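You operate a simulated robot arm through the tools that you are given. There is no shell and no other tool. Be economical: measure what you need, move in short steps, check, and stop when the job is done.

Carry out the task below with a simulated robot arm. There is one attempt and no reset: what you move stays moved.

JOB
Test the yellow spring and stand it in the ring for its force.
Fine: park the tester arm again.

It is judged by the outcome, as a careful person would: the job done as asked, and still so three seconds after it is handed in. It fails if anything else is knocked over, pushed out of place, dropped, spilled or broken.

ROBOT AND FRAMES
A 7-joint arm with a two-finger parallel gripper, fixed in place. Base frame: the origin is at the foot of the arm, x ahead of it, y to its left, z up; the work surface is at about z = 0. Lengths are in m, angles in degrees, forces in N, time in s.
With the tool pointing down near the work surface it reaches from about 0.24 to 0.62 m from the base axis. Its first joint turns from -66.0 to 66.0 degrees. Payload 2.6 kg.
The TCP is the grasp point between the finger pads, 0.03 m short of the fingertips. In the tool frame z runs along the fingers and y along their closing line. Largest opening 0.094 m; finger width 0.028, thickness 0.01; the body of the gripper, 0.05 by 0.096 m, starts 0.055 m behind the TCP.
Orientation is told as [roll, pitch, yaw] about the base's x, y, z axes, in that order, counted from this pose: with the fingers straight down and closing along the base's y, the tool's x points along the base's -x, its y along +y and its z along -z.

CONTROLS
- The arm moves only by the tool drive_tool. Its argument "targets" is a list that holds one entry, the list of rows, each a list of 7 numbers: the shift along the tool's x, y, z in cm, then the turn, a rotation vector about the tool's x, y, z in degrees, then the finger opening in cm, from 0 to 9.4. In form: [[[tx, ty, tz, wx, wy, wz, hand], ...]]. A call has 1 to 20 rows; each row shifts and turns the commanded pose from where the row before left it, along the tool's axes as they then stand. A row lasts 0.2 s, in which the tool goes at most 0.05 m and 8.6 degrees; a call with a longer step from one row to the next is refused whole, and so is a gripper value outside its range. A pose out of reach is approached as far as the arm can. The call stops where the force on the tool passes 70 N (or 10 N more than at its start, if that is more) or the arm is blocked; 0.2 s more then pass. The fingers move at their own pace (about 0.072 m/s each) and stop on an object; they squeeze with about 42 N. The grip force told is the motor's: it shows also when the fingers shut on nothing. Time passes only in rows, and 0.2 s behind the last, so rows that do not move let the fingers close. The reply holds the time, the measured pose of the TCP, the force on the tool along the base axes, the opening and the grip force, in the units named above and with some noise.
- Cameras (640 x 400 px; columns grow to the right, rows downward): "scene" is fixed at [0.0064, 0.4181, 0.5881]; the picture's right is [-0.97, -0.24, 0.00], its down [-0.09, 0.34, -0.94] and it looks along [0.23, -0.91, -0.35] (base axes); focal length 317 px, centre (320, 200). "wrist" rides on the gripper at [-0.037, 0, -0.058] in the tool frame; the picture's right is [0.00, -1.00, 0.00], its down [0.97, 0.00, -0.24] and it looks along [0.24, 0.00, 0.97] (tool axes); focal length 218 px, centre (320, 200). There is no depth. A picture from a camera that has moved, and an enlarged one, comes with that camera's place and axes in the base frame and with its lens. The place of the scene camera against the robot may be out by one fixed shift of up to 0.012 m in any direction.
- grab_frame(camera): a new picture of that camera. No time passes.
- inspect(camera, box): a new picture of the part [left, top, right, bottom] of that camera's present view, enlarged. No time passes.
- close_job(): hands the job in; it is judged then, once.

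Go step by step. Nothing tells you positions but the pictures and the camera data: compare them with the known pose of the tool, close in by small moves and look again before you grip or let go. The budget is 120 turns and 76 pictures, counting those below and the enlarged ones. Unless the task says otherwise, let go and move clear before handing in, and close with one line.

The tools are called after "Call:" as name(argument=value, ...) on one line, values as JSON. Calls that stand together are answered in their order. drive_tool: Moves the arm, as the interface text tells. Its arguments: {"type":"object","properties":{"targets":{"type":"array","items":{"type":"array","items":{"type":"array","items":{"type":"number"}}}}},"required":["targets"]} The other tools are called the same way: grab_frame (camera) takes a picture; inspect (camera, box) takes an enlarged picture of a part of a camera's view; close_job () hands the job in.

At the start:

```text
time: 0.0
position: [0.276, -0.2304, 0.4323]
tool_rot: [0.0, -0.1, 0.1]
force: [0.7, -0.2, 0.5]
gripper_width: 0.094
grip_force: 0.1
```

scene: 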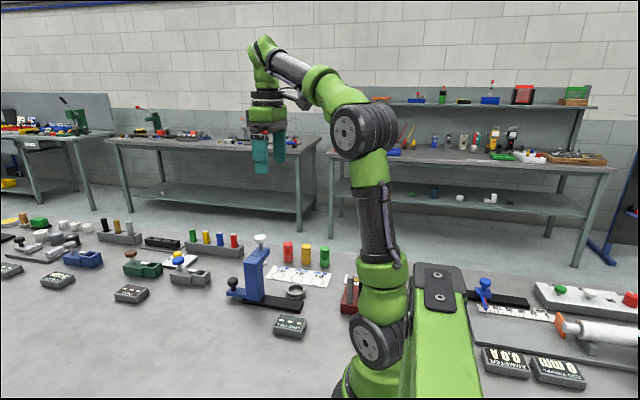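
wrist: 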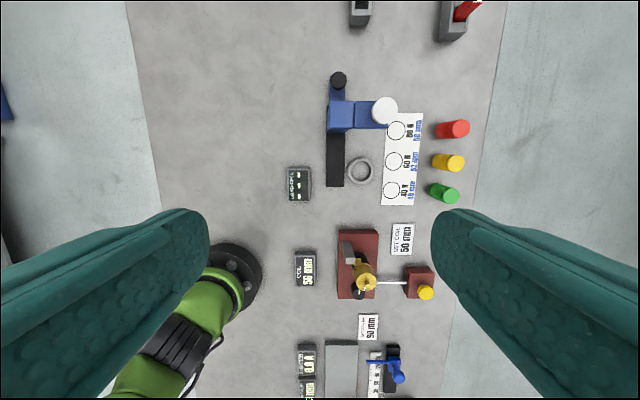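

I see a spring tester (blue post with a white knob), three coloured springs and a printed card with rings. I'll look closer at these first.

Call:
inspect(camera="wrist", box=[270, 60, 490, 220])

Call:
inspect(camera="scene", box=[210, 220, 370, 350])

```text
2.50 times, centred on (380, 140) of wrist
camera zoom: at [0.3121, -0.2317, 0.4907], right [0.0, -1.0, 0.0], down [-0.97, 0.0, 0.24], along [-0.24, 0.0, -0.97], focal length 546 px, centre (170, 350)
```

zoom: 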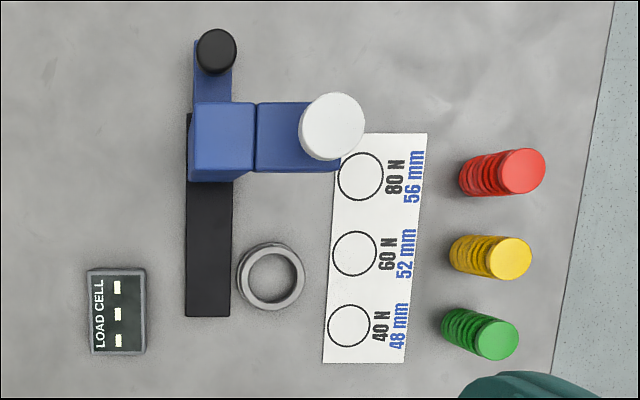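

```text
3.08 times, centred on (290, 285) of scene
camera zoom: at [0.0064, 0.4181, 0.5881], right [-0.97, -0.24, 0.0], down [-0.09, 0.34, -0.94], along [0.23, -0.91, -0.35], focal length 976 px, centre (412, -62)
```

zoom: 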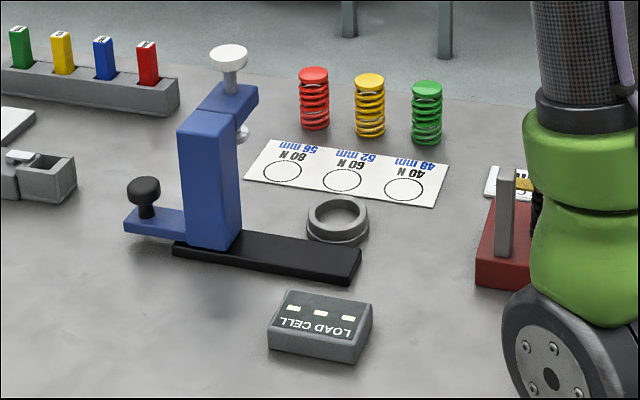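

The tester appears to slide along its black rail until the white plunger is over the grey cup. I'll move above the yellow spring, staying high, and look.

Call:
drive_tool(targets=[[[0, -4.5, 2, 0, 0, 0, 9.4], [0, -4.5, 4, 0, 0, 0, 9.4], [0, -4.5, 4, 0, 0, 0, 9.4], [0, -4.5, 4, 0, 0, 0, 9.4], [0, -4.5, 4, 0, 0, 0, 9.4], [0, -4.0, 3, 0, 0, 0, 9.4], [0, 0, 0, 0, 0, 0, 9.4]]])

Call:
grab_frame(camera="wrist")

Call:
inspect(camera="scene", box=[220, 180, 380, 340])

```text
refused: row 2 steps farther than a row can; nothing moved
```

```text
71 pictures are left
camera wrist: at [0.3121, -0.2317, 0.4907], right [0.0, -1.0, 0.0], down [-0.97, 0.0, 0.24], along [-0.24, 0.0, -0.97], focal length 218 px, centre (320, 200)
```

wrist: 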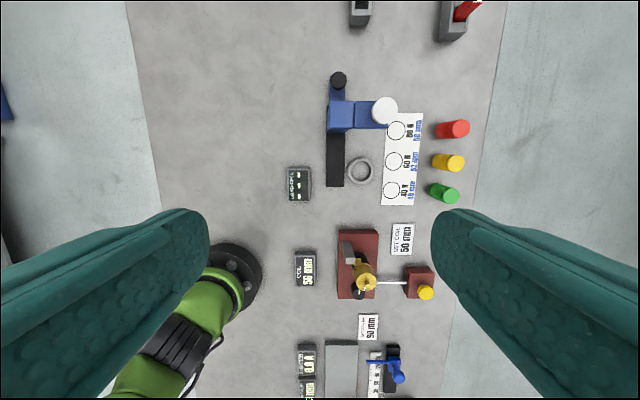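

```text
2.50 times, centred on (300, 260) of scene
camera zoom: at [0.0064, 0.4181, 0.5881], right [-0.97, -0.24, 0.0], down [-0.09, 0.34, -0.94], along [0.23, -0.91, -0.35], focal length 793 px, centre (370, 50)
```

zoom: 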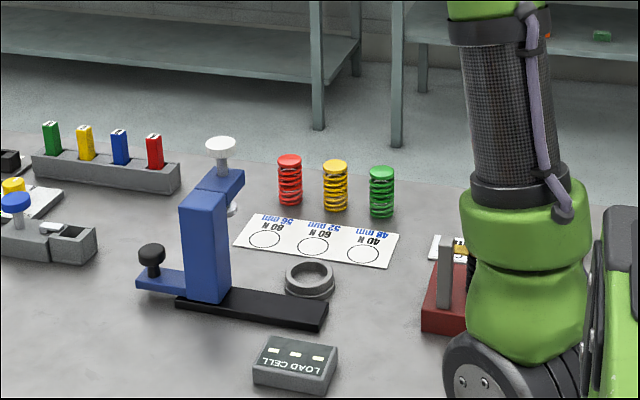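

A step was too long. I'll repeat the move with smaller steps.

Call:
drive_tool(targets=[[[0, -4, 2, 0, 0, 0, 9.4], [0, -4, 2.7, 0, 0, 0, 9.4], [0, -4, 2.7, 0, 0, 0, 9.4], [0, -4, 2.7, 0, 0, 0, 9.4], [0, -4, 2.7, 0, 0, 0, 9.4], [0, -4, 2.7, 0, 0, 0, 9.4], [0, -3.2, 2.7, 0, 0, 0, 9.4], [0, 0, 4.0, 0, 0, 0, 9.4], [0, 0, 0, 0, 0, 0, 9.4]]])

Call:
grab_frame(camera="wrist")

Call:
inspect(camera="scene", box=[220, 180, 380, 340])

```text
time: 2.0
position: [0.2759, -0.5045, 0.2107]
tool_rot: [0.0, -0.2, 0.0]
force: [0.0, -1.0, 0.0]
gripper_width: 0.094
grip_force: 0.1
```

```text
69 pictures are left
camera wrist: at [0.3132, -0.5046, 0.269], right [0.0, -1.0, 0.0], down [-0.97, 0.0, 0.24], along [-0.24, 0.0, -0.97], focal length 218 px, centre (320, 200)
```

wrist: 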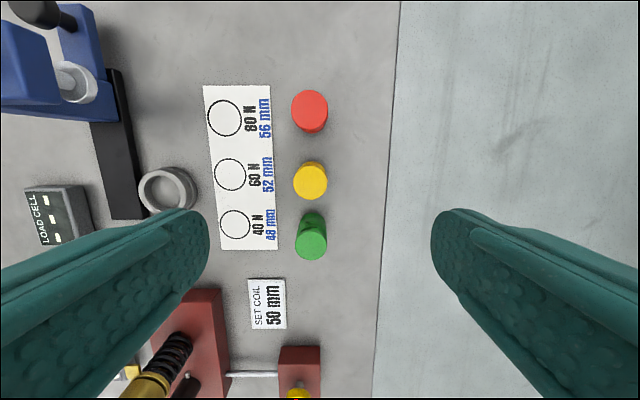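

```text
2.50 times, centred on (300, 260) of scene
camera zoom: at [0.0064, 0.4181, 0.5881], right [-0.97, -0.24, 0.0], down [-0.09, 0.34, -0.94], along [0.23, -0.91, -0.35], focal length 793 px, centre (370, 50)
```

zoom: 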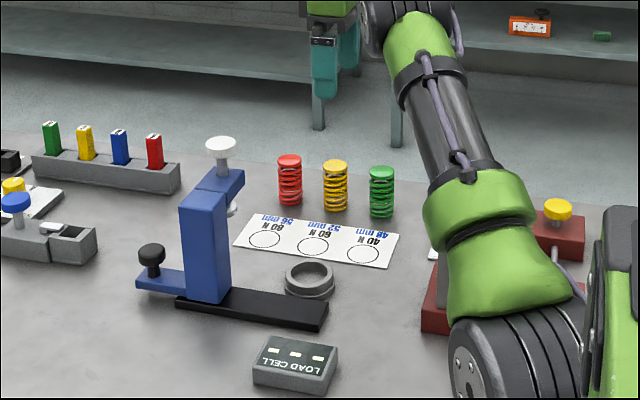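

The yellow spring is at about (0.280, -0.496) and roughly 58 mm tall. I'll centre on it and descend partway, then check.

Call:
drive_tool(targets=[[[-0.4, 0.85, 2, 0, 0, 0, 9.4], [0, 0, 4, 0, 0, 0, 9.4], [0, 0, 3, 0, 0, 0, 9.4], [0, 0, 0, 0, 0, 0, 9.4]]])

Call:
grab_frame(camera="wrist")

Call:
inspect(camera="scene", box=[260, 200, 360, 280])

```text
time: 3.0
position: [0.2811, -0.4956, 0.1206]
tool_rot: [0.0, -0.1, -0.1]
force: [0.1, -0.3, 0.4]
gripper_width: 0.094
grip_force: 0.0
```

```text
67 pictures are left
camera wrist: at [0.3168, -0.495, 0.1792], right [0.0, -1.0, 0.0], down [-0.97, 0.0, 0.24], along [-0.24, 0.0, -0.97], focal length 218 px, centre (320, 200)
```

wrist: 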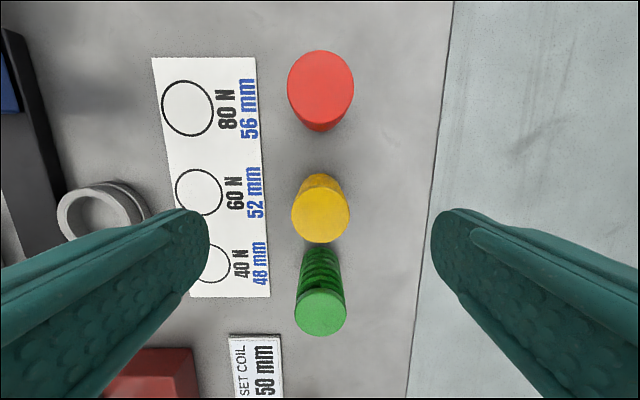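

```text
5.00 times, centred on (310, 240) of scene
camera zoom: at [0.0064, 0.4181, 0.5881], right [-0.97, -0.24, 0.0], down [-0.09, 0.34, -0.94], along [0.23, -0.91, -0.35], focal length 1586 px, centre (370, 0)
```

zoom: 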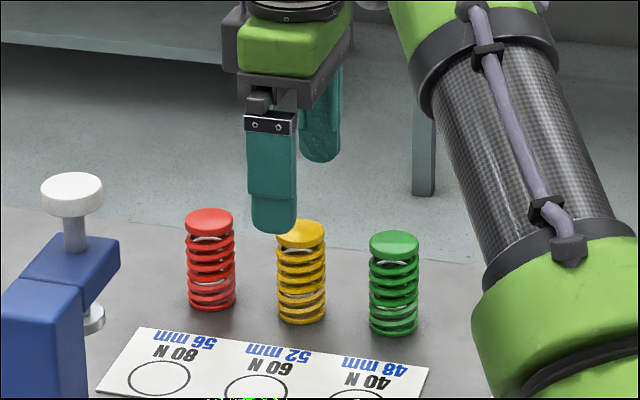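

It is centred. I'll descend and grip.

Call:
drive_tool(targets=[[[0.1, 0, 3, 0, 0, 0, 9.4], [0, 0, 2.6, 0, 0, 0, 9.4], [0, 0, 1.2, 0, 0, 0, 9.4], [0, 0, 0, 0, 0, 0, 5], [0, 0, 0, 0, 0, 0, 2.5], [0, 0, 0, 0, 0, 0, 2.5], [0, 0, 0, 0, 0, 0, 2.5]]])

Call:
inspect(camera="scene", box=[260, 200, 360, 280])

```text
time: 4.6
position: [0.2797, -0.4954, 0.0533]
tool_rot: [0.0, -0.1, 0.0]
force: [0.5, 0.4, 0.8]
gripper_width: 0.0315
grip_force: 41.7
```

```text
5.00 times, centred on (310, 240) of scene
camera zoom: at [0.0064, 0.4181, 0.5881], right [-0.97, -0.24, 0.0], down [-0.09, 0.34, -0.94], along [0.23, -0.91, -0.35], focal length 1586 px, centre (370, 0)
```

zoom: 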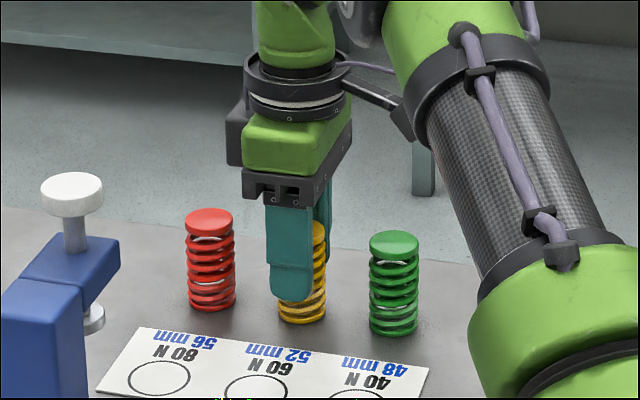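

The spring is gripped at 31.5 mm wide. I'll lift it and carry it over the cup.

Call:
drive_tool(targets=[[[0, 0, -2, 0, 0, 0, 2.5], [0, 0, -4, 0, 0, 0, 2.5], [0, 0, -3, 0, 0, 0, 2.5], [0.5, 3.5, 0, 0, 0, 0, 2.5], [0.5, 3.5, 0, 0, 0, 0, 2.5], [0.5, 3.5, 0, 0, 0, 0, 2.5], [0.2, 3.5, 0, 0, 0, 0, 2.5], [0, 3.2, 0, 0, 0, 0, 2.5], [0, 0, 0, 0, 0, 0, 2.5]]])

Call:
grab_frame(camera="wrist")

Call:
inspect(camera="scene", box=[220, 200, 380, 320])

```text
time: 6.6
position: [0.2622, -0.3215, 0.1438]
tool_rot: [0.0, 0.0, -0.1]
force: [0.4, -1.3, -0.1]
gripper_width: 0.0314
grip_force: 42.3
```

```text
64 pictures are left
camera wrist: at [0.2968, -0.3217, 0.202], right [0.0, -1.0, 0.0], down [-0.97, 0.0, 0.24], along [-0.24, 0.0, -0.97], focal length 218 px, centre (320, 200)
```

wrist: 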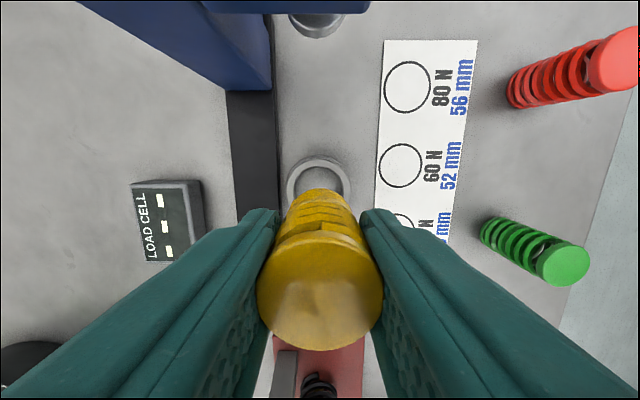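

```text
3.33 times, centred on (300, 260) of scene
camera zoom: at [0.0064, 0.4181, 0.5881], right [-0.97, -0.24, 0.0], down [-0.09, 0.34, -0.94], along [0.23, -0.91, -0.35], focal length 1058 px, centre (387, 0)
```

zoom: 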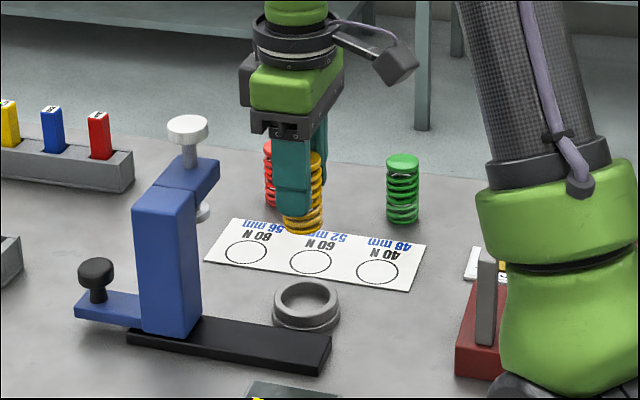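

I'll zoom in on the cup to refine its centre before lowering.

Call:
inspect(camera="wrist", box=[270, 140, 370, 215])

Call:
inspect(camera="scene", box=[270, 240, 330, 310])

```text
5.33 times, centred on (320, 178) of wrist
camera zoom: at [0.2968, -0.3217, 0.202], right [0.0, -1.0, 0.0], down [-0.97, 0.0, 0.24], along [-0.24, 0.0, -0.97], focal length 1164 px, centre (320, 320)
```

zoom: 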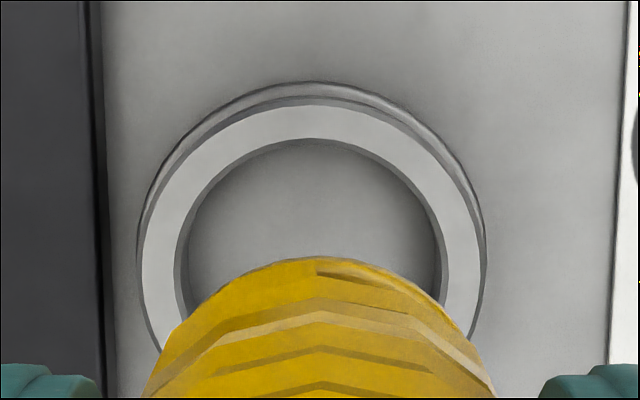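

```text
5.71 times, centred on (300, 275) of scene
camera zoom: at [0.0064, 0.4181, 0.5881], right [-0.97, -0.24, 0.0], down [-0.09, 0.34, -0.94], along [0.23, -0.91, -0.35], focal length 1813 px, centre (434, -229)
```

zoom: 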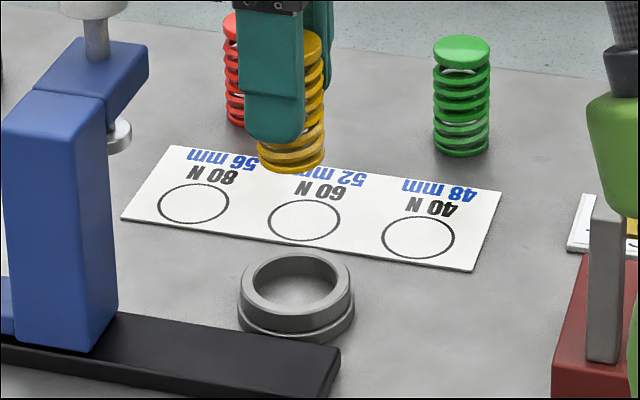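

The cup is nearly centred below the TCP, so I'll lower until the spring foot reaches the rim and check.

Call:
drive_tool(targets=[[[0.05, 0.08, 3, 0, 0, 0, 2.5], [0, 0, 2.7, 0, 0, 0, 2.5], [0, 0, 0.5, 0, 0, 0, 2.5], [0, 0, 0, 0, 0, 0, 2.5]]])

Call:
grab_frame(camera="wrist")

Call:
inspect(camera="scene", box=[265, 220, 345, 310])

```text
time: 7.6
position: [0.2608, -0.3236, 0.0811]
tool_rot: [0.0, -0.1, 0.1]
force: [-0.2, -0.4, -1.4]
gripper_width: 0.0315
grip_force: 42.4
```

```text
60 pictures are left
camera wrist: at [0.2973, -0.3231, 0.1391], right [0.0, -1.0, 0.0], down [-0.97, 0.0, 0.24], along [-0.24, 0.0, -0.97], focal length 218 px, centre (320, 200)
```

wrist: 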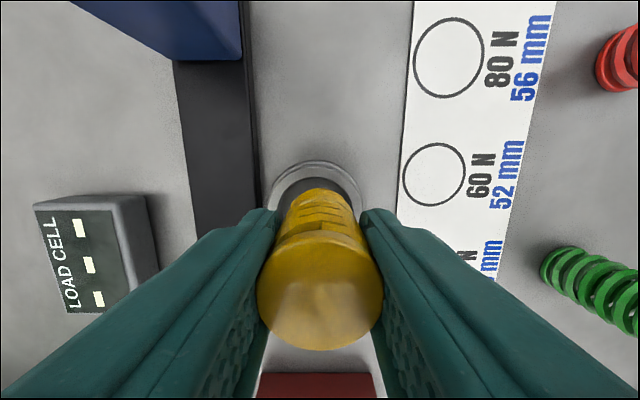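

```text
4.44 times, centred on (305, 265) of scene
camera zoom: at [0.0064, 0.4181, 0.5881], right [-0.97, -0.24, 0.0], down [-0.09, 0.34, -0.94], along [0.23, -0.91, -0.35], focal length 1410 px, centre (387, -89)
```

zoom: 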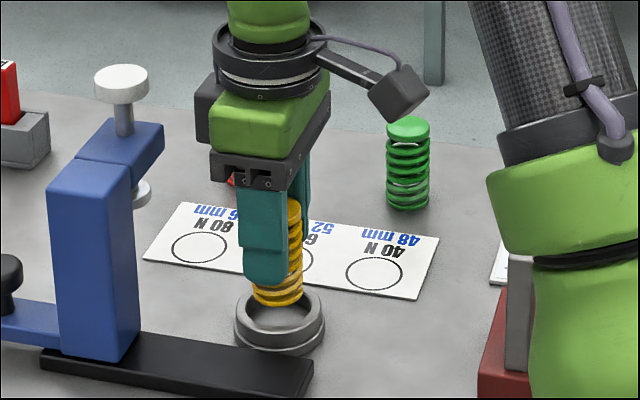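

Call:
inspect(camera="wrist", box=[260, 150, 370, 220])

```text
5.71 times, centred on (315, 185) of wrist
camera zoom: at [0.2973, -0.3231, 0.1391], right [0.0, -1.0, 0.0], down [-0.97, 0.0, 0.24], along [-0.24, 0.0, -0.97], focal length 1247 px, centre (349, 286)
```

zoom: 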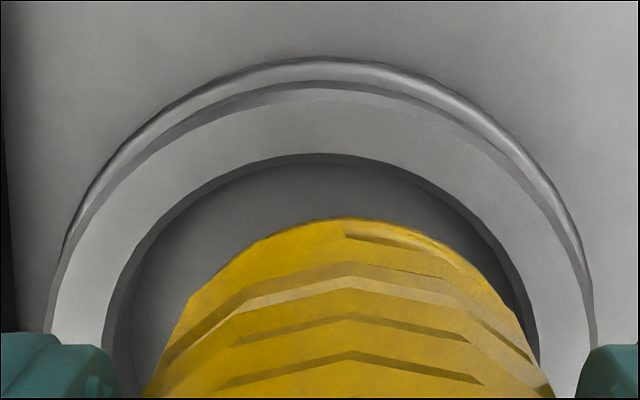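

The cup is about 2.5 mm to +y of the spring. I'll correct that and lower gently.

Call:
drive_tool(targets=[[[0, 0.25, 0, 0, 0, 0, 2.5], [0, 0, 0.5, 0, 0, 0, 2.5], [0, 0, 0, 0, 0, 0, 2.5]]])

Call:
inspect(camera="wrist", box=[260, 150, 370, 220])

Call:
inspect(camera="scene", box=[265, 220, 345, 310])

```text
time: 8.4
position: [0.2616, -0.3185, 0.0758]
tool_rot: [0.0, -0.1, 0.0]
force: [0.3, 0.2, -1.9]
gripper_width: 0.0311
grip_force: 42.0
```

```text
5.71 times, centred on (315, 185) of wrist
camera zoom: at [0.2978, -0.32, 0.1339], right [0.0, -1.0, 0.0], down [-0.97, 0.0, 0.24], along [-0.24, 0.0, -0.97], focal length 1247 px, centre (349, 286)
```

zoom: 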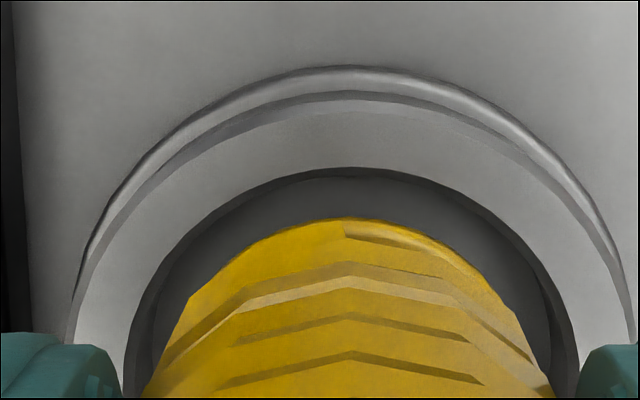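

```text
4.44 times, centred on (305, 265) of scene
camera zoom: at [0.0064, 0.4181, 0.5881], right [-0.97, -0.24, 0.0], down [-0.09, 0.34, -0.94], along [0.23, -0.91, -0.35], focal length 1410 px, centre (387, -89)
```

zoom: 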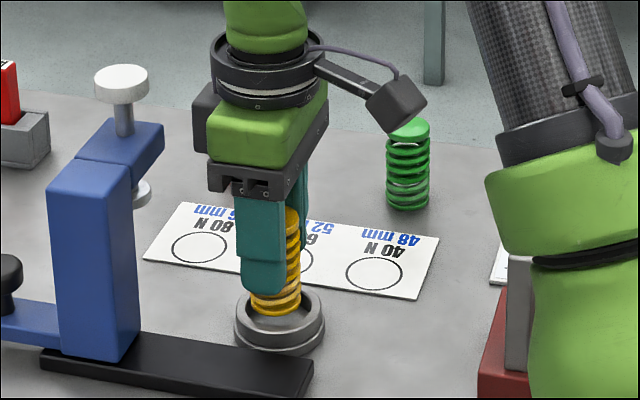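

Call:
drive_tool(targets=[[[-0.1, 0, 0, 0, 0, 0, 2.5], [0, 0, 0.6, 0, 0, 0, 2.5], [0, 0, 0.6, 0, 0, 0, 2.5], [0, 0, 0.2, 0, 0, 0, 2.5], [0, 0, 0, 0, 0, 0, 2.5]]])

Call:
inspect(camera="scene", box=[265, 220, 345, 310])

```text
time: 9.6
position: [0.2638, -0.32, 0.0609]
tool_rot: [0.1, -0.1, 0.0]
force: [0.8, 0.6, -0.7]
gripper_width: 0.0313
grip_force: 41.7
```

```text
4.44 times, centred on (305, 265) of scene
camera zoom: at [0.0064, 0.4181, 0.5881], right [-0.97, -0.24, 0.0], down [-0.09, 0.34, -0.94], along [0.23, -0.91, -0.35], focal length 1410 px, centre (387, -89)
```

zoom: 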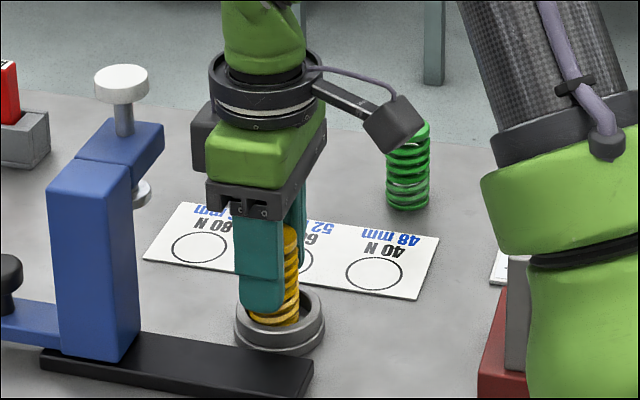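

It is inside the cup, and I'll continue down in fine steps until contact.

Call:
drive_tool(targets=[[[0, 0, 0.2, 0, 0, 0, 2.5], [0, 0, 0.1, 0, 0, 0, 2.5], [0, 0, 0, 0, 0, 0, 2.5]]])

Call:
inspect(camera="scene", box=[280, 250, 330, 310])

```text
time: 10.4
position: [0.2633, -0.3214, 0.0603]
tool_rot: [0.0, -0.3, -0.1]
force: [-4.7, 5.0, 23.5]
gripper_width: 0.0315
grip_force: 42.1
```

```text
6.67 times, centred on (305, 280) of scene
camera zoom: at [0.0063, 0.4182, 0.588], right [-0.97, -0.24, 0.0], down [-0.09, 0.34, -0.94], along [0.23, -0.91, -0.35], focal length 2115 px, centre (420, -333)
```

zoom: 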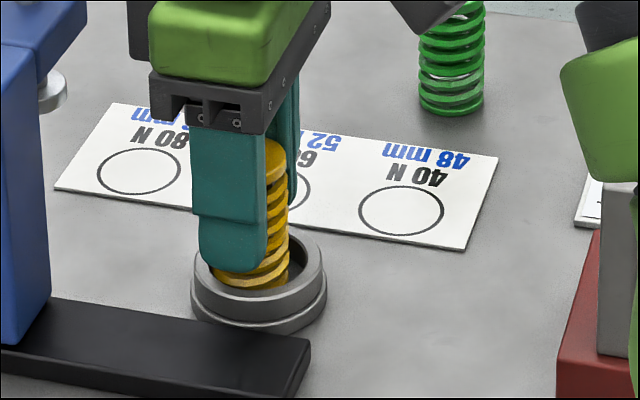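

Contact is at about 23 N and the spring rests on the cup floor. I'll ease up, release and rise.

Call:
drive_tool(targets=[[[0, 0, -0.2, 0, 0, 0, 2.5], [0, 0, 0, 0, 0, 0, 4], [0, 0, 0, 0, 0, 0, 7], [0, 0, 0, 0, 0, 0, 7]]])

Call:
drive_tool(targets=[[[0, 0, -2, 0, 0, 0, 7], [0, 0, -4, 0, 0, 0, 7], [0, 0, -4, 0, 0, 0, 7], [0, 0, -4, 0, 0, 0, 7], [0, 0, 0, 0, 0, 0, 7]]])

Call:
grab_frame(camera="wrist")

Call:
inspect(camera="scene", box=[210, 220, 350, 350])

```text
time: 11.4
position: [0.2639, -0.3192, 0.0621]
tool_rot: [0.0, 0.0, -0.1]
force: [0.6, 0.1, -0.4]
gripper_width: 0.0698
grip_force: 0.1
```

```text
time: 12.6
position: [0.2645, -0.3207, 0.2024]
tool_rot: [0.0, -0.1, 0.0]
force: [-0.4, -0.2, -0.6]
gripper_width: 0.0701
grip_force: 0.0
```

```text
53 pictures are left
camera wrist: at [0.2995, -0.3207, 0.2599], right [0.0, -1.0, 0.0], down [-0.97, 0.0, 0.24], along [-0.24, 0.0, -0.97], focal length 218 px, centre (320, 200)
```

wrist: 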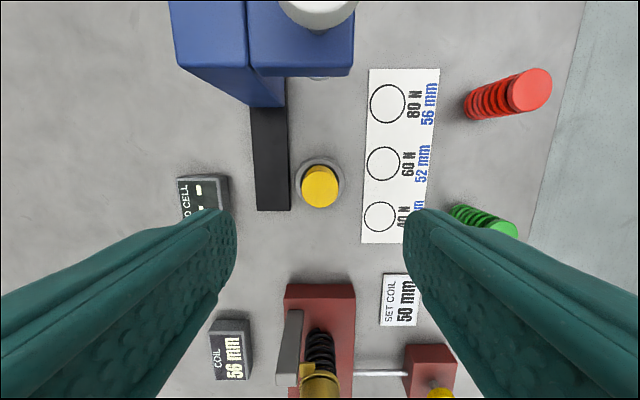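

```text
3.08 times, centred on (280, 285) of scene
camera zoom: at [0.0064, 0.4181, 0.5881], right [-0.97, -0.24, 0.0], down [-0.09, 0.34, -0.94], along [0.23, -0.91, -0.35], focal length 976 px, centre (443, -62)
```

zoom: 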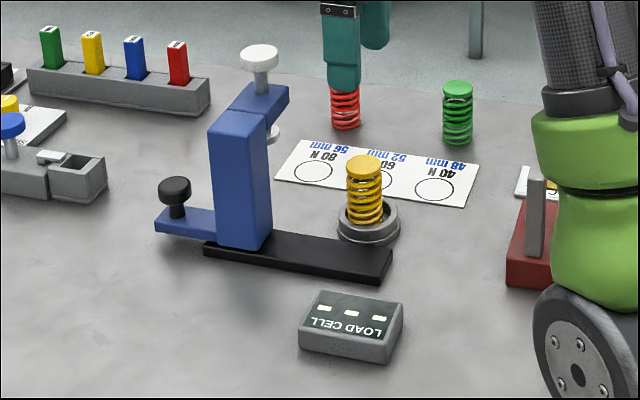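

The spring stands in the cup. Next I'll go up and over to the tester's black handle knob.

Call:
drive_tool(targets=[[[0, 0, -4, 0, 0, 0, 7], [0, 0, -4, 0, 0, 0, 7], [-4, 1.2, 0, 0, 0, 0, 7], [-4, 1.2, 0, 0, 0, 0, 7], [-4, 1.2, 0, 0, 0, 0, 7], [-4, 1.2, 0, 0, 0, 0, 7], [-1.2, 0.4, 0, 0, 0, 0, 7], [0, 0, 0, 0, 0, 0, 7]]])

Call:
grab_frame(camera="wrist")

```text
time: 14.4
position: [0.4353, -0.2677, 0.2808]
tool_rot: [0.0, -0.2, 0.0]
force: [-0.6, 0.2, 0.5]
gripper_width: 0.0698
grip_force: 0.0
```

```text
51 pictures are left
camera wrist: at [0.4719, -0.2686, 0.3384], right [0.0, -1.0, 0.0], down [-0.97, 0.0, 0.24], along [-0.24, 0.0, -0.97], focal length 218 px, centre (320, 200)
```

wrist: 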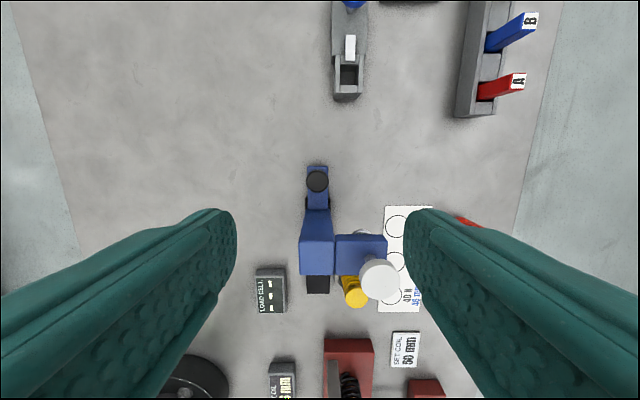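

The knob is at about (0.427, -0.265) with its top near z = 0.057, and the plunger is in line with the cup in y. I'll descend over the knob.

Call:
drive_tool(targets=[[[0.75, 0.3, 4, 0, 0, 0, 7], [0, 0, 4, 0, 0, 0, 7], [0, 0, 4, 0, 0, 0, 7], [0, 0, 3, 0, 0, 0, 7], [0, 0, 0, 0, 0, 0, 7]]])

Call:
grab_frame(camera="wrist")

Call:
inspect(camera="scene", box=[200, 200, 320, 320])

```text
time: 15.6
position: [0.4249, -0.2647, 0.1304]
tool_rot: [0.1, 0.0, -0.1]
force: [0.0, -0.2, -0.1]
gripper_width: 0.0698
grip_force: 0.1
```

```text
50 pictures are left
camera wrist: at [0.4611, -0.2646, 0.1877], right [0.0, -1.0, 0.0], down [-0.97, 0.0, 0.24], along [-0.24, 0.0, -0.97], focal length 218 px, centre (320, 200)
```

wrist: 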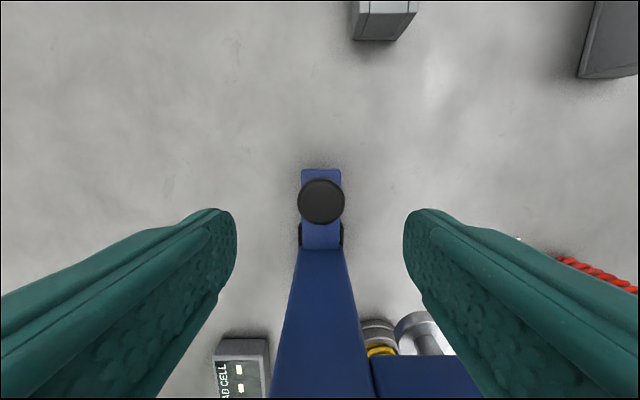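

```text
3.33 times, centred on (260, 260) of scene
camera zoom: at [0.0064, 0.4181, 0.5881], right [-0.97, -0.24, 0.0], down [-0.09, 0.34, -0.94], along [0.23, -0.91, -0.35], focal length 1058 px, centre (520, 0)
```

zoom: 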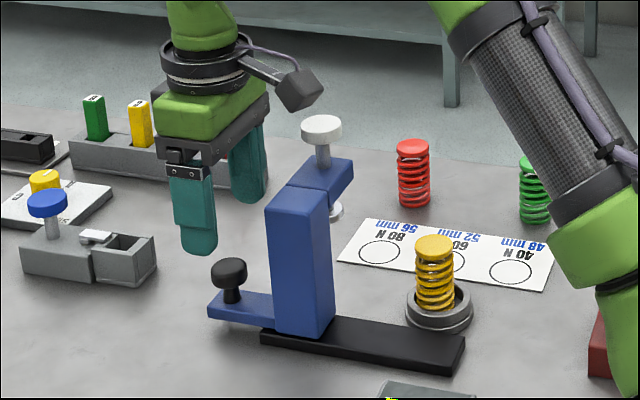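

Call:
drive_tool(targets=[[[-0.25, 0, 3, 0, 0, 0, 7], [0, 0, 3, 0, 0, 0, 7], [0, 0, 0.7, 0, 0, 0, 7], [0, 0, 0, 0, 0, 0, 4], [0, 0, 0, 0, 0, 0, 2], [0, 0, 0, 0, 0, 0, 2], [0, 0, 0, 0, 0, 0, 2]]])

Call:
inspect(camera="scene", box=[200, 200, 320, 320])

```text
time: 17.2
position: [0.4284, -0.2651, 0.0635]
tool_rot: [0.0, 0.1, 0.0]
force: [-1.2, 3.2, -1.2]
gripper_width: 0.0295
grip_force: 44.9
```

```text
3.33 times, centred on (260, 260) of scene
camera zoom: at [0.0064, 0.4181, 0.5881], right [-0.97, -0.24, 0.0], down [-0.09, 0.34, -0.94], along [0.23, -0.91, -0.35], focal length 1058 px, centre (520, 0)
```

zoom: 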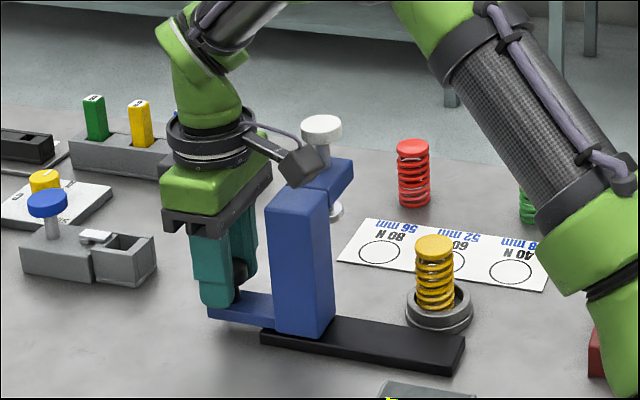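

The knob is gripped and the plunger foot (about 0.08) clears the spring top (about 0.067). I'll slide a few centimetres to confirm it moves freely.

Call:
drive_tool(targets=[[[1, 0, 0, 0, 0, 0, 2], [1, 0, 0, 0, 0, 0, 2], [1, 0, 0, 0, 0, 0, 2], [0, 0, 0, 0, 0, 0, 2]]])

Call:
inspect(camera="scene", box=[200, 200, 320, 320])

```text
time: 18.2
position: [0.399, -0.2648, 0.0629]
tool_rot: [0.0, 0.0, 0.0]
force: [-0.1, 0.6, -7.4]
gripper_width: 0.0294
grip_force: 45.2
```

```text
3.33 times, centred on (260, 260) of scene
camera zoom: at [0.0064, 0.4181, 0.5881], right [-0.97, -0.24, 0.0], down [-0.09, 0.34, -0.94], along [0.23, -0.91, -0.35], focal length 1058 px, centre (520, 0)
```

zoom: 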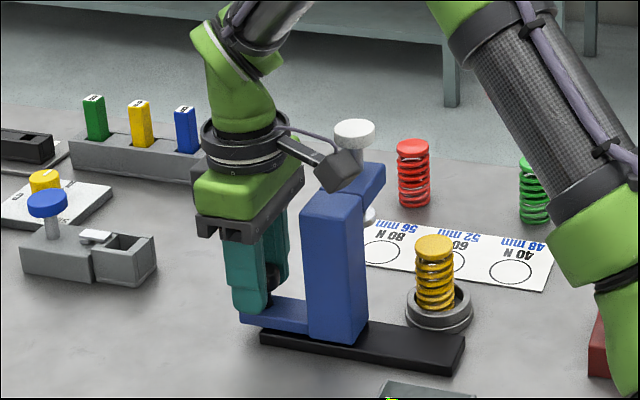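

It slides freely, so I'll continue 5 cm.

Call:
drive_tool(targets=[[[1, 0, 0, 0, 0, 0, 2], [1, 0, 0, 0, 0, 0, 2], [1, 0, 0, 0, 0, 0, 2], [1, 0, 0, 0, 0, 0, 2], [1, 0, 0, 0, 0, 0, 2], [0.6, 0, 0, 0, 0, 0, 2], [0, 0, 0, 0, 0, 0, 2]]])

Call:
inspect(camera="scene", box=[240, 210, 340, 320])

```text
time: 19.8
position: [0.3442, -0.2649, 0.0635]
tool_rot: [0.1, -0.1, 0.0]
force: [0.2, 2.0, -7.5]
gripper_width: 0.0295
grip_force: 45.5
```

```text
3.64 times, centred on (290, 265) of scene
camera zoom: at [0.0064, 0.4181, 0.5881], right [-0.97, -0.24, 0.0], down [-0.09, 0.34, -0.94], along [0.23, -0.91, -0.35], focal length 1154 px, centre (429, -36)
```

zoom: 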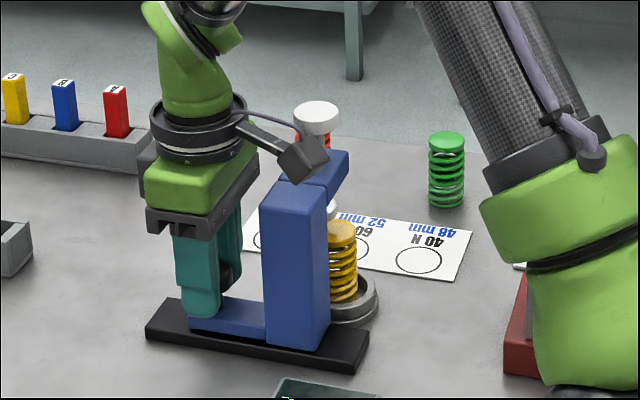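

Call:
drive_tool(targets=[[[0.5, 0, 0, 0, 0, 0, 2], [0.4, 0, 0, 0, 0, 0, 2], [0.3, 0, 0, 0, 0, 0, 2], [0, 0, 0, 0, 0, 0, 2]]])

Call:
inspect(camera="scene", box=[240, 210, 340, 320])

```text
time: 20.8
position: [0.332, -0.2644, 0.0635]
tool_rot: [0.0, 0.0, -0.1]
force: [-2.6, -0.8, -11.6]
gripper_width: 0.0294
grip_force: 45.1
```

```text
3.64 times, centred on (290, 265) of scene
camera zoom: at [0.0064, 0.4181, 0.5881], right [-0.97, -0.24, 0.0], down [-0.09, 0.34, -0.94], along [0.23, -0.91, -0.35], focal length 1154 px, centre (429, -36)
```

zoom: 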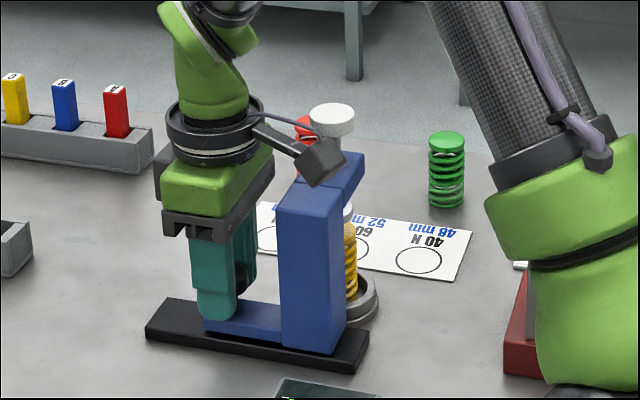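

Within a few millimetres of alignment. I'll nudge 2 mm more, release the knob and look from above.

Call:
drive_tool(targets=[[[0.2, 0, 0, 0, 0, 0, 2], [0, 0, 0, 0, 0, 0, 4], [0, 0, 0, 0, 0, 0, 6], [0, 0, 0, 0, 0, 0, 6], [0, 0, -4, 0, 0, 0, 6], [0, 0, -4, 0, 0, 0, 6], [0, 0, -4, 0, 0, 0, 6], [0, 0, -4, 0, 0, 0, 6], [0, 0, 0, 0, 0, 0, 6]]])

Call:
drive_tool(targets=[[[0, 0, -4, 0, 0, 0, 6], [2, -3, 0, 0, 0, 0, 6], [2, -2.6, 0, 0, 0, 0, 6], [0, 0, 0, 0, 0, 0, 6]]])

Call:
grab_frame(camera="wrist")

Call:
inspect(camera="scene", box=[240, 210, 340, 320])

```text
time: 22.8
position: [0.3291, -0.2669, 0.2234]
tool_rot: [-0.1, -0.1, 0.0]
force: [0.8, 0.0, 0.5]
gripper_width: 0.0602
grip_force: 0.0
```

```text
time: 23.8
position: [0.2887, -0.3187, 0.2645]
tool_rot: [0.0, -0.1, 0.1]
force: [0.3, 0.6, 0.8]
gripper_width: 0.06
grip_force: 0.1
```

```text
44 pictures are left
camera wrist: at [0.3253, -0.3195, 0.3211], right [0.0, -1.0, 0.0], down [-0.97, 0.0, 0.24], along [-0.24, 0.0, -0.97], focal length 218 px, centre (320, 200)
```

wrist: 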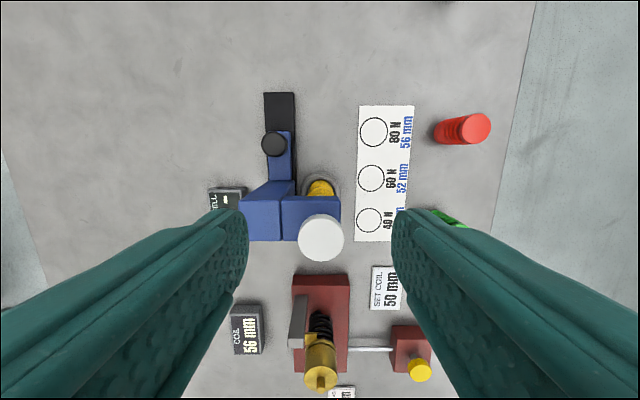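

```text
3.64 times, centred on (290, 265) of scene
camera zoom: at [0.0064, 0.4181, 0.5881], right [-0.97, -0.24, 0.0], down [-0.09, 0.34, -0.94], along [0.23, -0.91, -0.35], focal length 1154 px, centre (429, -36)
```

zoom: 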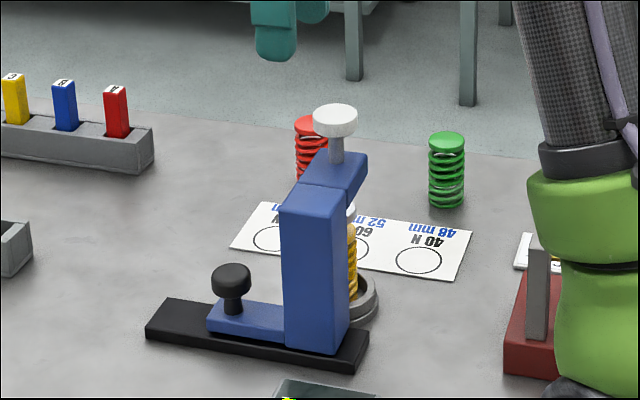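

Call:
inspect(camera="scene", box=[315, 225, 355, 310])

Call:
inspect(camera="wrist", box=[280, 160, 360, 270])

```text
4.71 times, centred on (335, 268) of scene
camera zoom: at [0.0064, 0.4181, 0.5881], right [-0.97, -0.24, 0.0], down [-0.09, 0.34, -0.94], along [0.23, -0.91, -0.35], focal length 1493 px, centre (249, -118)
```

zoom: 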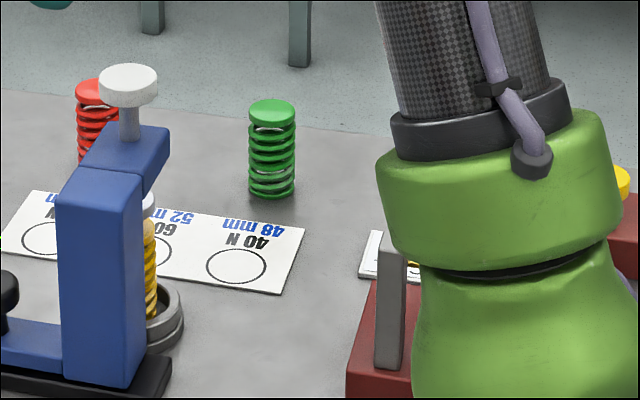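

```text
3.64 times, centred on (320, 215) of wrist
camera zoom: at [0.3253, -0.3195, 0.3211], right [0.0, -1.0, 0.0], down [-0.97, 0.0, 0.24], along [-0.24, 0.0, -0.97], focal length 794 px, centre (320, 146)
```

zoom: 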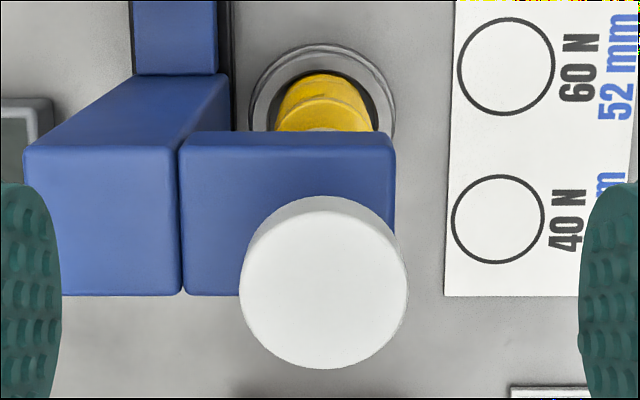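

Plunger and cup are aligned to within about 2 mm. I'll close the fingers, centre over the white knob and approach it.

Call:
drive_tool(targets=[[[2.9, -0.1, 0, 0, 0, 0, 3], [0, 0, 0, 0, 0, 0, 0], [0, 0, 0, 0, 0, 0, 0], [0, 0, 2.5, 0, 0, 0, 0], [0, 0, 2.5, 0, 0, 0, 0], [0, 0, 0, 0, 0, 0, 0]]])

Call:
inspect(camera="scene", box=[250, 190, 350, 320])

Call:
grab_frame(camera="wrist")

```text
time: 25.2
position: [0.2608, -0.3214, 0.2123]
tool_rot: [-0.1, -0.1, -0.1]
force: [-0.5, -0.2, 0.1]
gripper_width: 0.0001
grip_force: 33.6
```

```text
3.08 times, centred on (300, 255) of scene
camera zoom: at [0.0064, 0.4181, 0.5881], right [-0.97, -0.24, 0.0], down [-0.09, 0.34, -0.94], along [0.23, -0.91, -0.35], focal length 976 px, centre (382, 31)
```

zoom: 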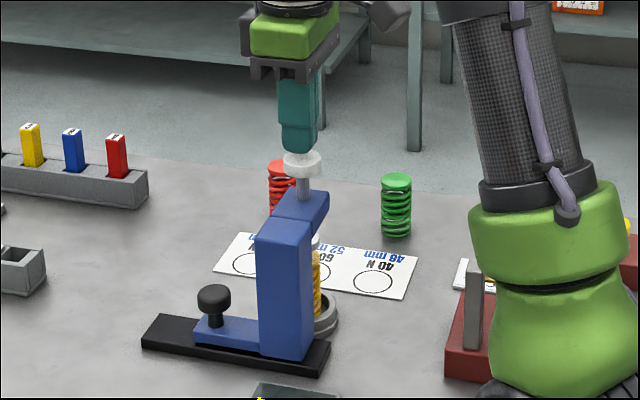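

```text
39 pictures are left
camera wrist: at [0.2977, -0.3209, 0.2708], right [0.0, -1.0, 0.0], down [-0.97, 0.0, 0.24], along [-0.24, 0.0, -0.97], focal length 218 px, centre (320, 200)
```

wrist: 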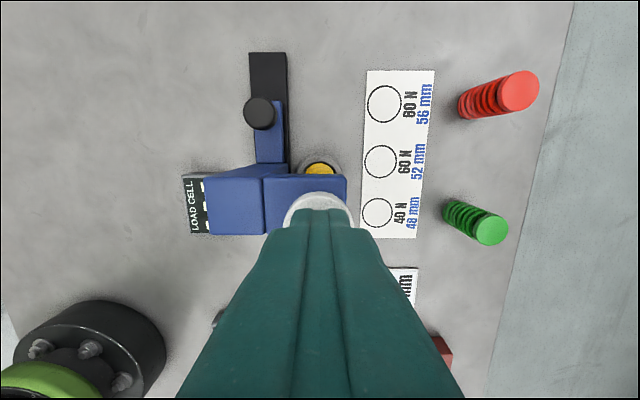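

Fingertips are just above the knob. I'll press down slowly and watch the force and the display.

Call:
drive_tool(targets=[[[0.1, 0, 0.5, 0, 0, 0, 0], [0, 0, 0.5, 0, 0, 0, 0], [0, 0, 0.4, 0, 0, 0, 0], [0, 0, 0.3, 0, 0, 0, 0], [0, 0, 0.3, 0, 0, 0, 0], [0, 0, 0, 0, 0, 0, 0]]])

Call:
inspect(camera="scene", box=[240, 210, 350, 345])

```text
time: 26.6
position: [0.2604, -0.3216, 0.1935]
tool_rot: [0.0, -0.1, -0.1]
force: [-0.2, 0.9, 1.1]
gripper_width: 0.0001
grip_force: 33.6
```

```text
2.96 times, centred on (295, 278) of scene
camera zoom: at [0.0064, 0.4181, 0.5881], right [-0.97, -0.24, 0.0], down [-0.09, 0.34, -0.94], along [0.23, -0.91, -0.35], focal length 940 px, centre (394, -30)
```

zoom: 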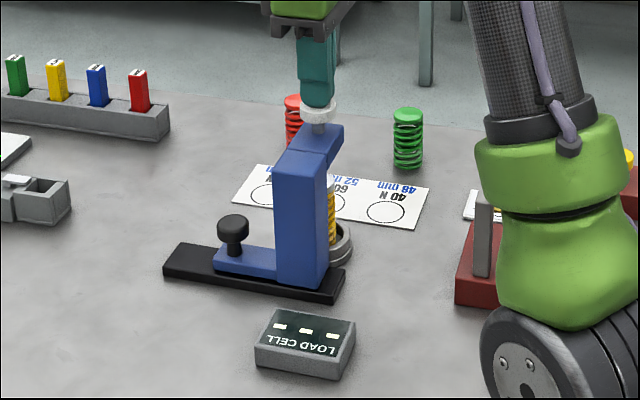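

Call:
drive_tool(targets=[[[0, 0, 0.3, 0, 0, 0, 0], [0, 0, 0.3, 0, 0, 0, 0], [0, 0, 0.2, 0, 0, 0, 0], [0, 0, 0, 0, 0, 0, 0]]])

Call:
inspect(camera="scene", box=[240, 210, 350, 345])

```text
time: 27.6
position: [0.26, -0.3222, 0.1859]
tool_rot: [0.1, -0.2, -0.1]
force: [2.4, 0.7, 3.8]
gripper_width: 0.0
grip_force: 32.8
```

```text
2.96 times, centred on (295, 278) of scene
camera zoom: at [0.0064, 0.4181, 0.5881], right [-0.97, -0.24, 0.0], down [-0.09, 0.34, -0.94], along [0.23, -0.91, -0.35], focal length 940 px, centre (394, -30)
```

zoom: 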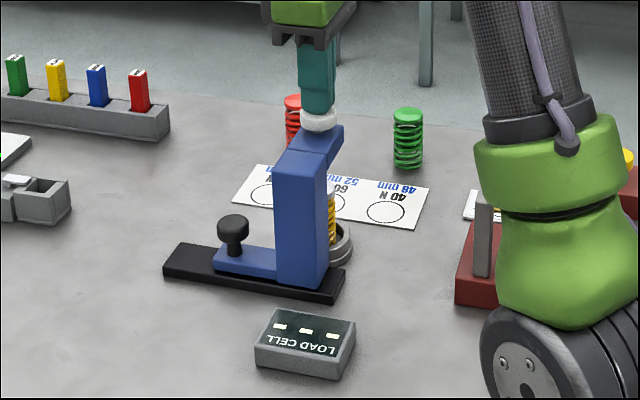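

Call:
drive_tool(targets=[[[0, 0, 0.2, 0, 0, 0, 0], [0, 0, 0.2, 0, 0, 0, 0], [0, 0, 0, 0, 0, 0, 0]]])

Call:
drive_tool(targets=[[[0, 0, 0.15, 0, 0, 0, 0], [0, 0, 0.15, 0, 0, 0, 0], [0, 0, 0, 0, 0, 0, 0]]])

Call:
inspect(camera="scene", box=[240, 210, 350, 345])

```text
time: 28.4
position: [0.2602, -0.3221, 0.1816]
tool_rot: [0.0, -0.1, 0.0]
force: [3.0, 2.1, 6.6]
gripper_width: 0.0004
grip_force: 33.0
```

```text
time: 29.2
position: [0.2598, -0.3227, 0.1811]
tool_rot: [-0.1, -0.2, -0.1]
force: [-2.3, 6.1, 24.1]
gripper_width: 0.0001
grip_force: 33.1
```

```text
2.96 times, centred on (295, 278) of scene
camera zoom: at [0.0063, 0.4182, 0.588], right [-0.97, -0.24, 0.0], down [-0.09, 0.34, -0.94], along [0.23, -0.91, -0.35], focal length 940 px, centre (394, -30)
```

zoom: 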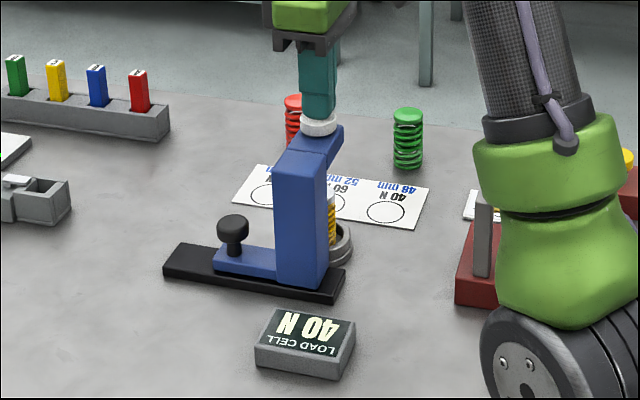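

The load cell now reads 40 N. I'll press slightly more to confirm the reading is stable at the stop.

Call:
drive_tool(targets=[[[0, 0, 0.2, 0, 0, 0, 0], [0, 0, 0.2, 0, 0, 0, 0], [0, 0, 0, 0, 0, 0, 0]]])

Call:
inspect(camera="scene", box=[270, 220, 350, 345])

```text
time: 30.0
position: [0.2618, -0.3217, 0.1804]
tool_rot: [-0.3, -0.5, -0.1]
force: [-4.2, 14.5, 51.0]
gripper_width: 0.0
grip_force: 33.3
```

```text
3.20 times, centred on (310, 282) of scene
camera zoom: at [0.0062, 0.4183, 0.5879], right [-0.97, -0.24, 0.0], down [-0.09, 0.34, -0.94], along [0.23, -0.91, -0.35], focal length 1015 px, centre (352, -64)
```

zoom: 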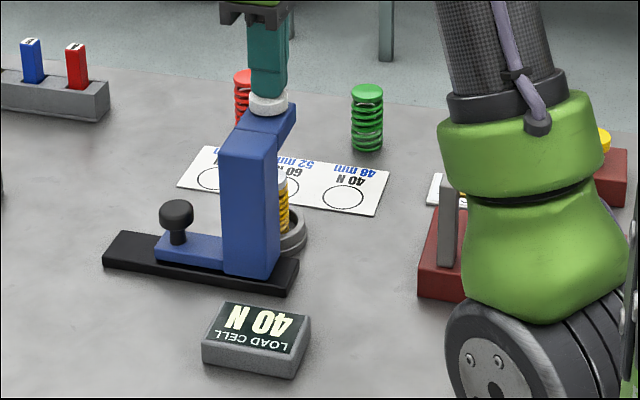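

The stop is reached and the reading holds at 40 N, so it goes in the 40 N ring. I'll release the plunger.

Call:
drive_tool(targets=[[[0, 0, -0.6, 0, 0, 0, 0], [0, 0, -0.6, 0, 0, 0, 0], [0, 0, -1, 0, 0, 0, 0], [0, 0, -2, 0, 0, 0, 0], [0, 0, -4, 0, 0, 0, 0], [0, 0, 0, 0, 0, 0, 0]]])

Call:
inspect(camera="scene", box=[240, 210, 350, 345])

```text
time: 31.4
position: [0.2601, -0.3219, 0.2565]
tool_rot: [0.0, 0.0, -0.1]
force: [-0.1, -0.3, -1.1]
gripper_width: 0.0002
grip_force: 33.0
```

```text
2.96 times, centred on (295, 278) of scene
camera zoom: at [0.0064, 0.4181, 0.5881], right [-0.97, -0.24, 0.0], down [-0.09, 0.34, -0.94], along [0.23, -0.91, -0.35], focal length 940 px, centre (394, -30)
```

zoom: 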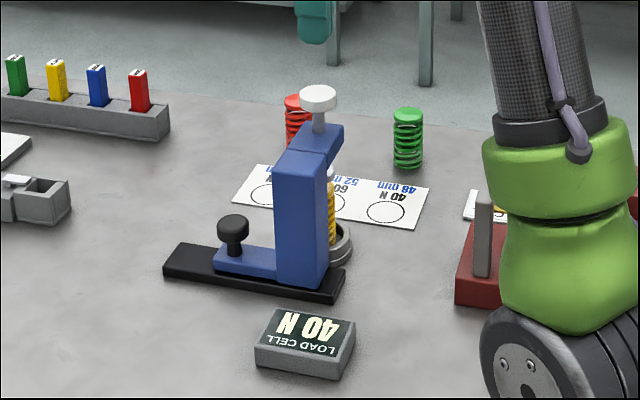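

The plunger has sprung back and the reading is latched at 40 N. I'll return to the black knob and slide the arm to its parked place.

Call:
drive_tool(targets=[[[-3.5, 2.8, 0, 0, 0, 0, 6], [-3.5, 2.8, 0, 0, 0, 0, 6], [0, 0.05, 0, 0, 0, 0, 6], [0, 0, 4, 0, 0, 0, 6], [0, 0, 4, 0, 0, 0, 6], [0, 0, 4, 0, 0, 0, 6], [0, 0, 0, 0, 0, 0, 6]]])

Call:
grab_frame(camera="wrist")

```text
time: 33.0
position: [0.3302, -0.2655, 0.1351]
tool_rot: [0.0, -0.2, -0.2]
force: [0.0, 0.8, -0.6]
gripper_width: 0.0601
grip_force: 0.0
```

```text
33 pictures are left
camera wrist: at [0.3664, -0.2654, 0.1942], right [0.0, -1.0, 0.0], down [-0.97, 0.0, 0.24], along [-0.24, 0.0, -0.97], focal length 218 px, centre (320, 200)
```

wrist: 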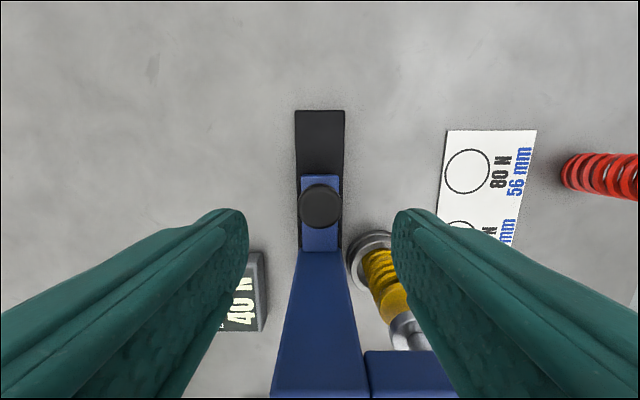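

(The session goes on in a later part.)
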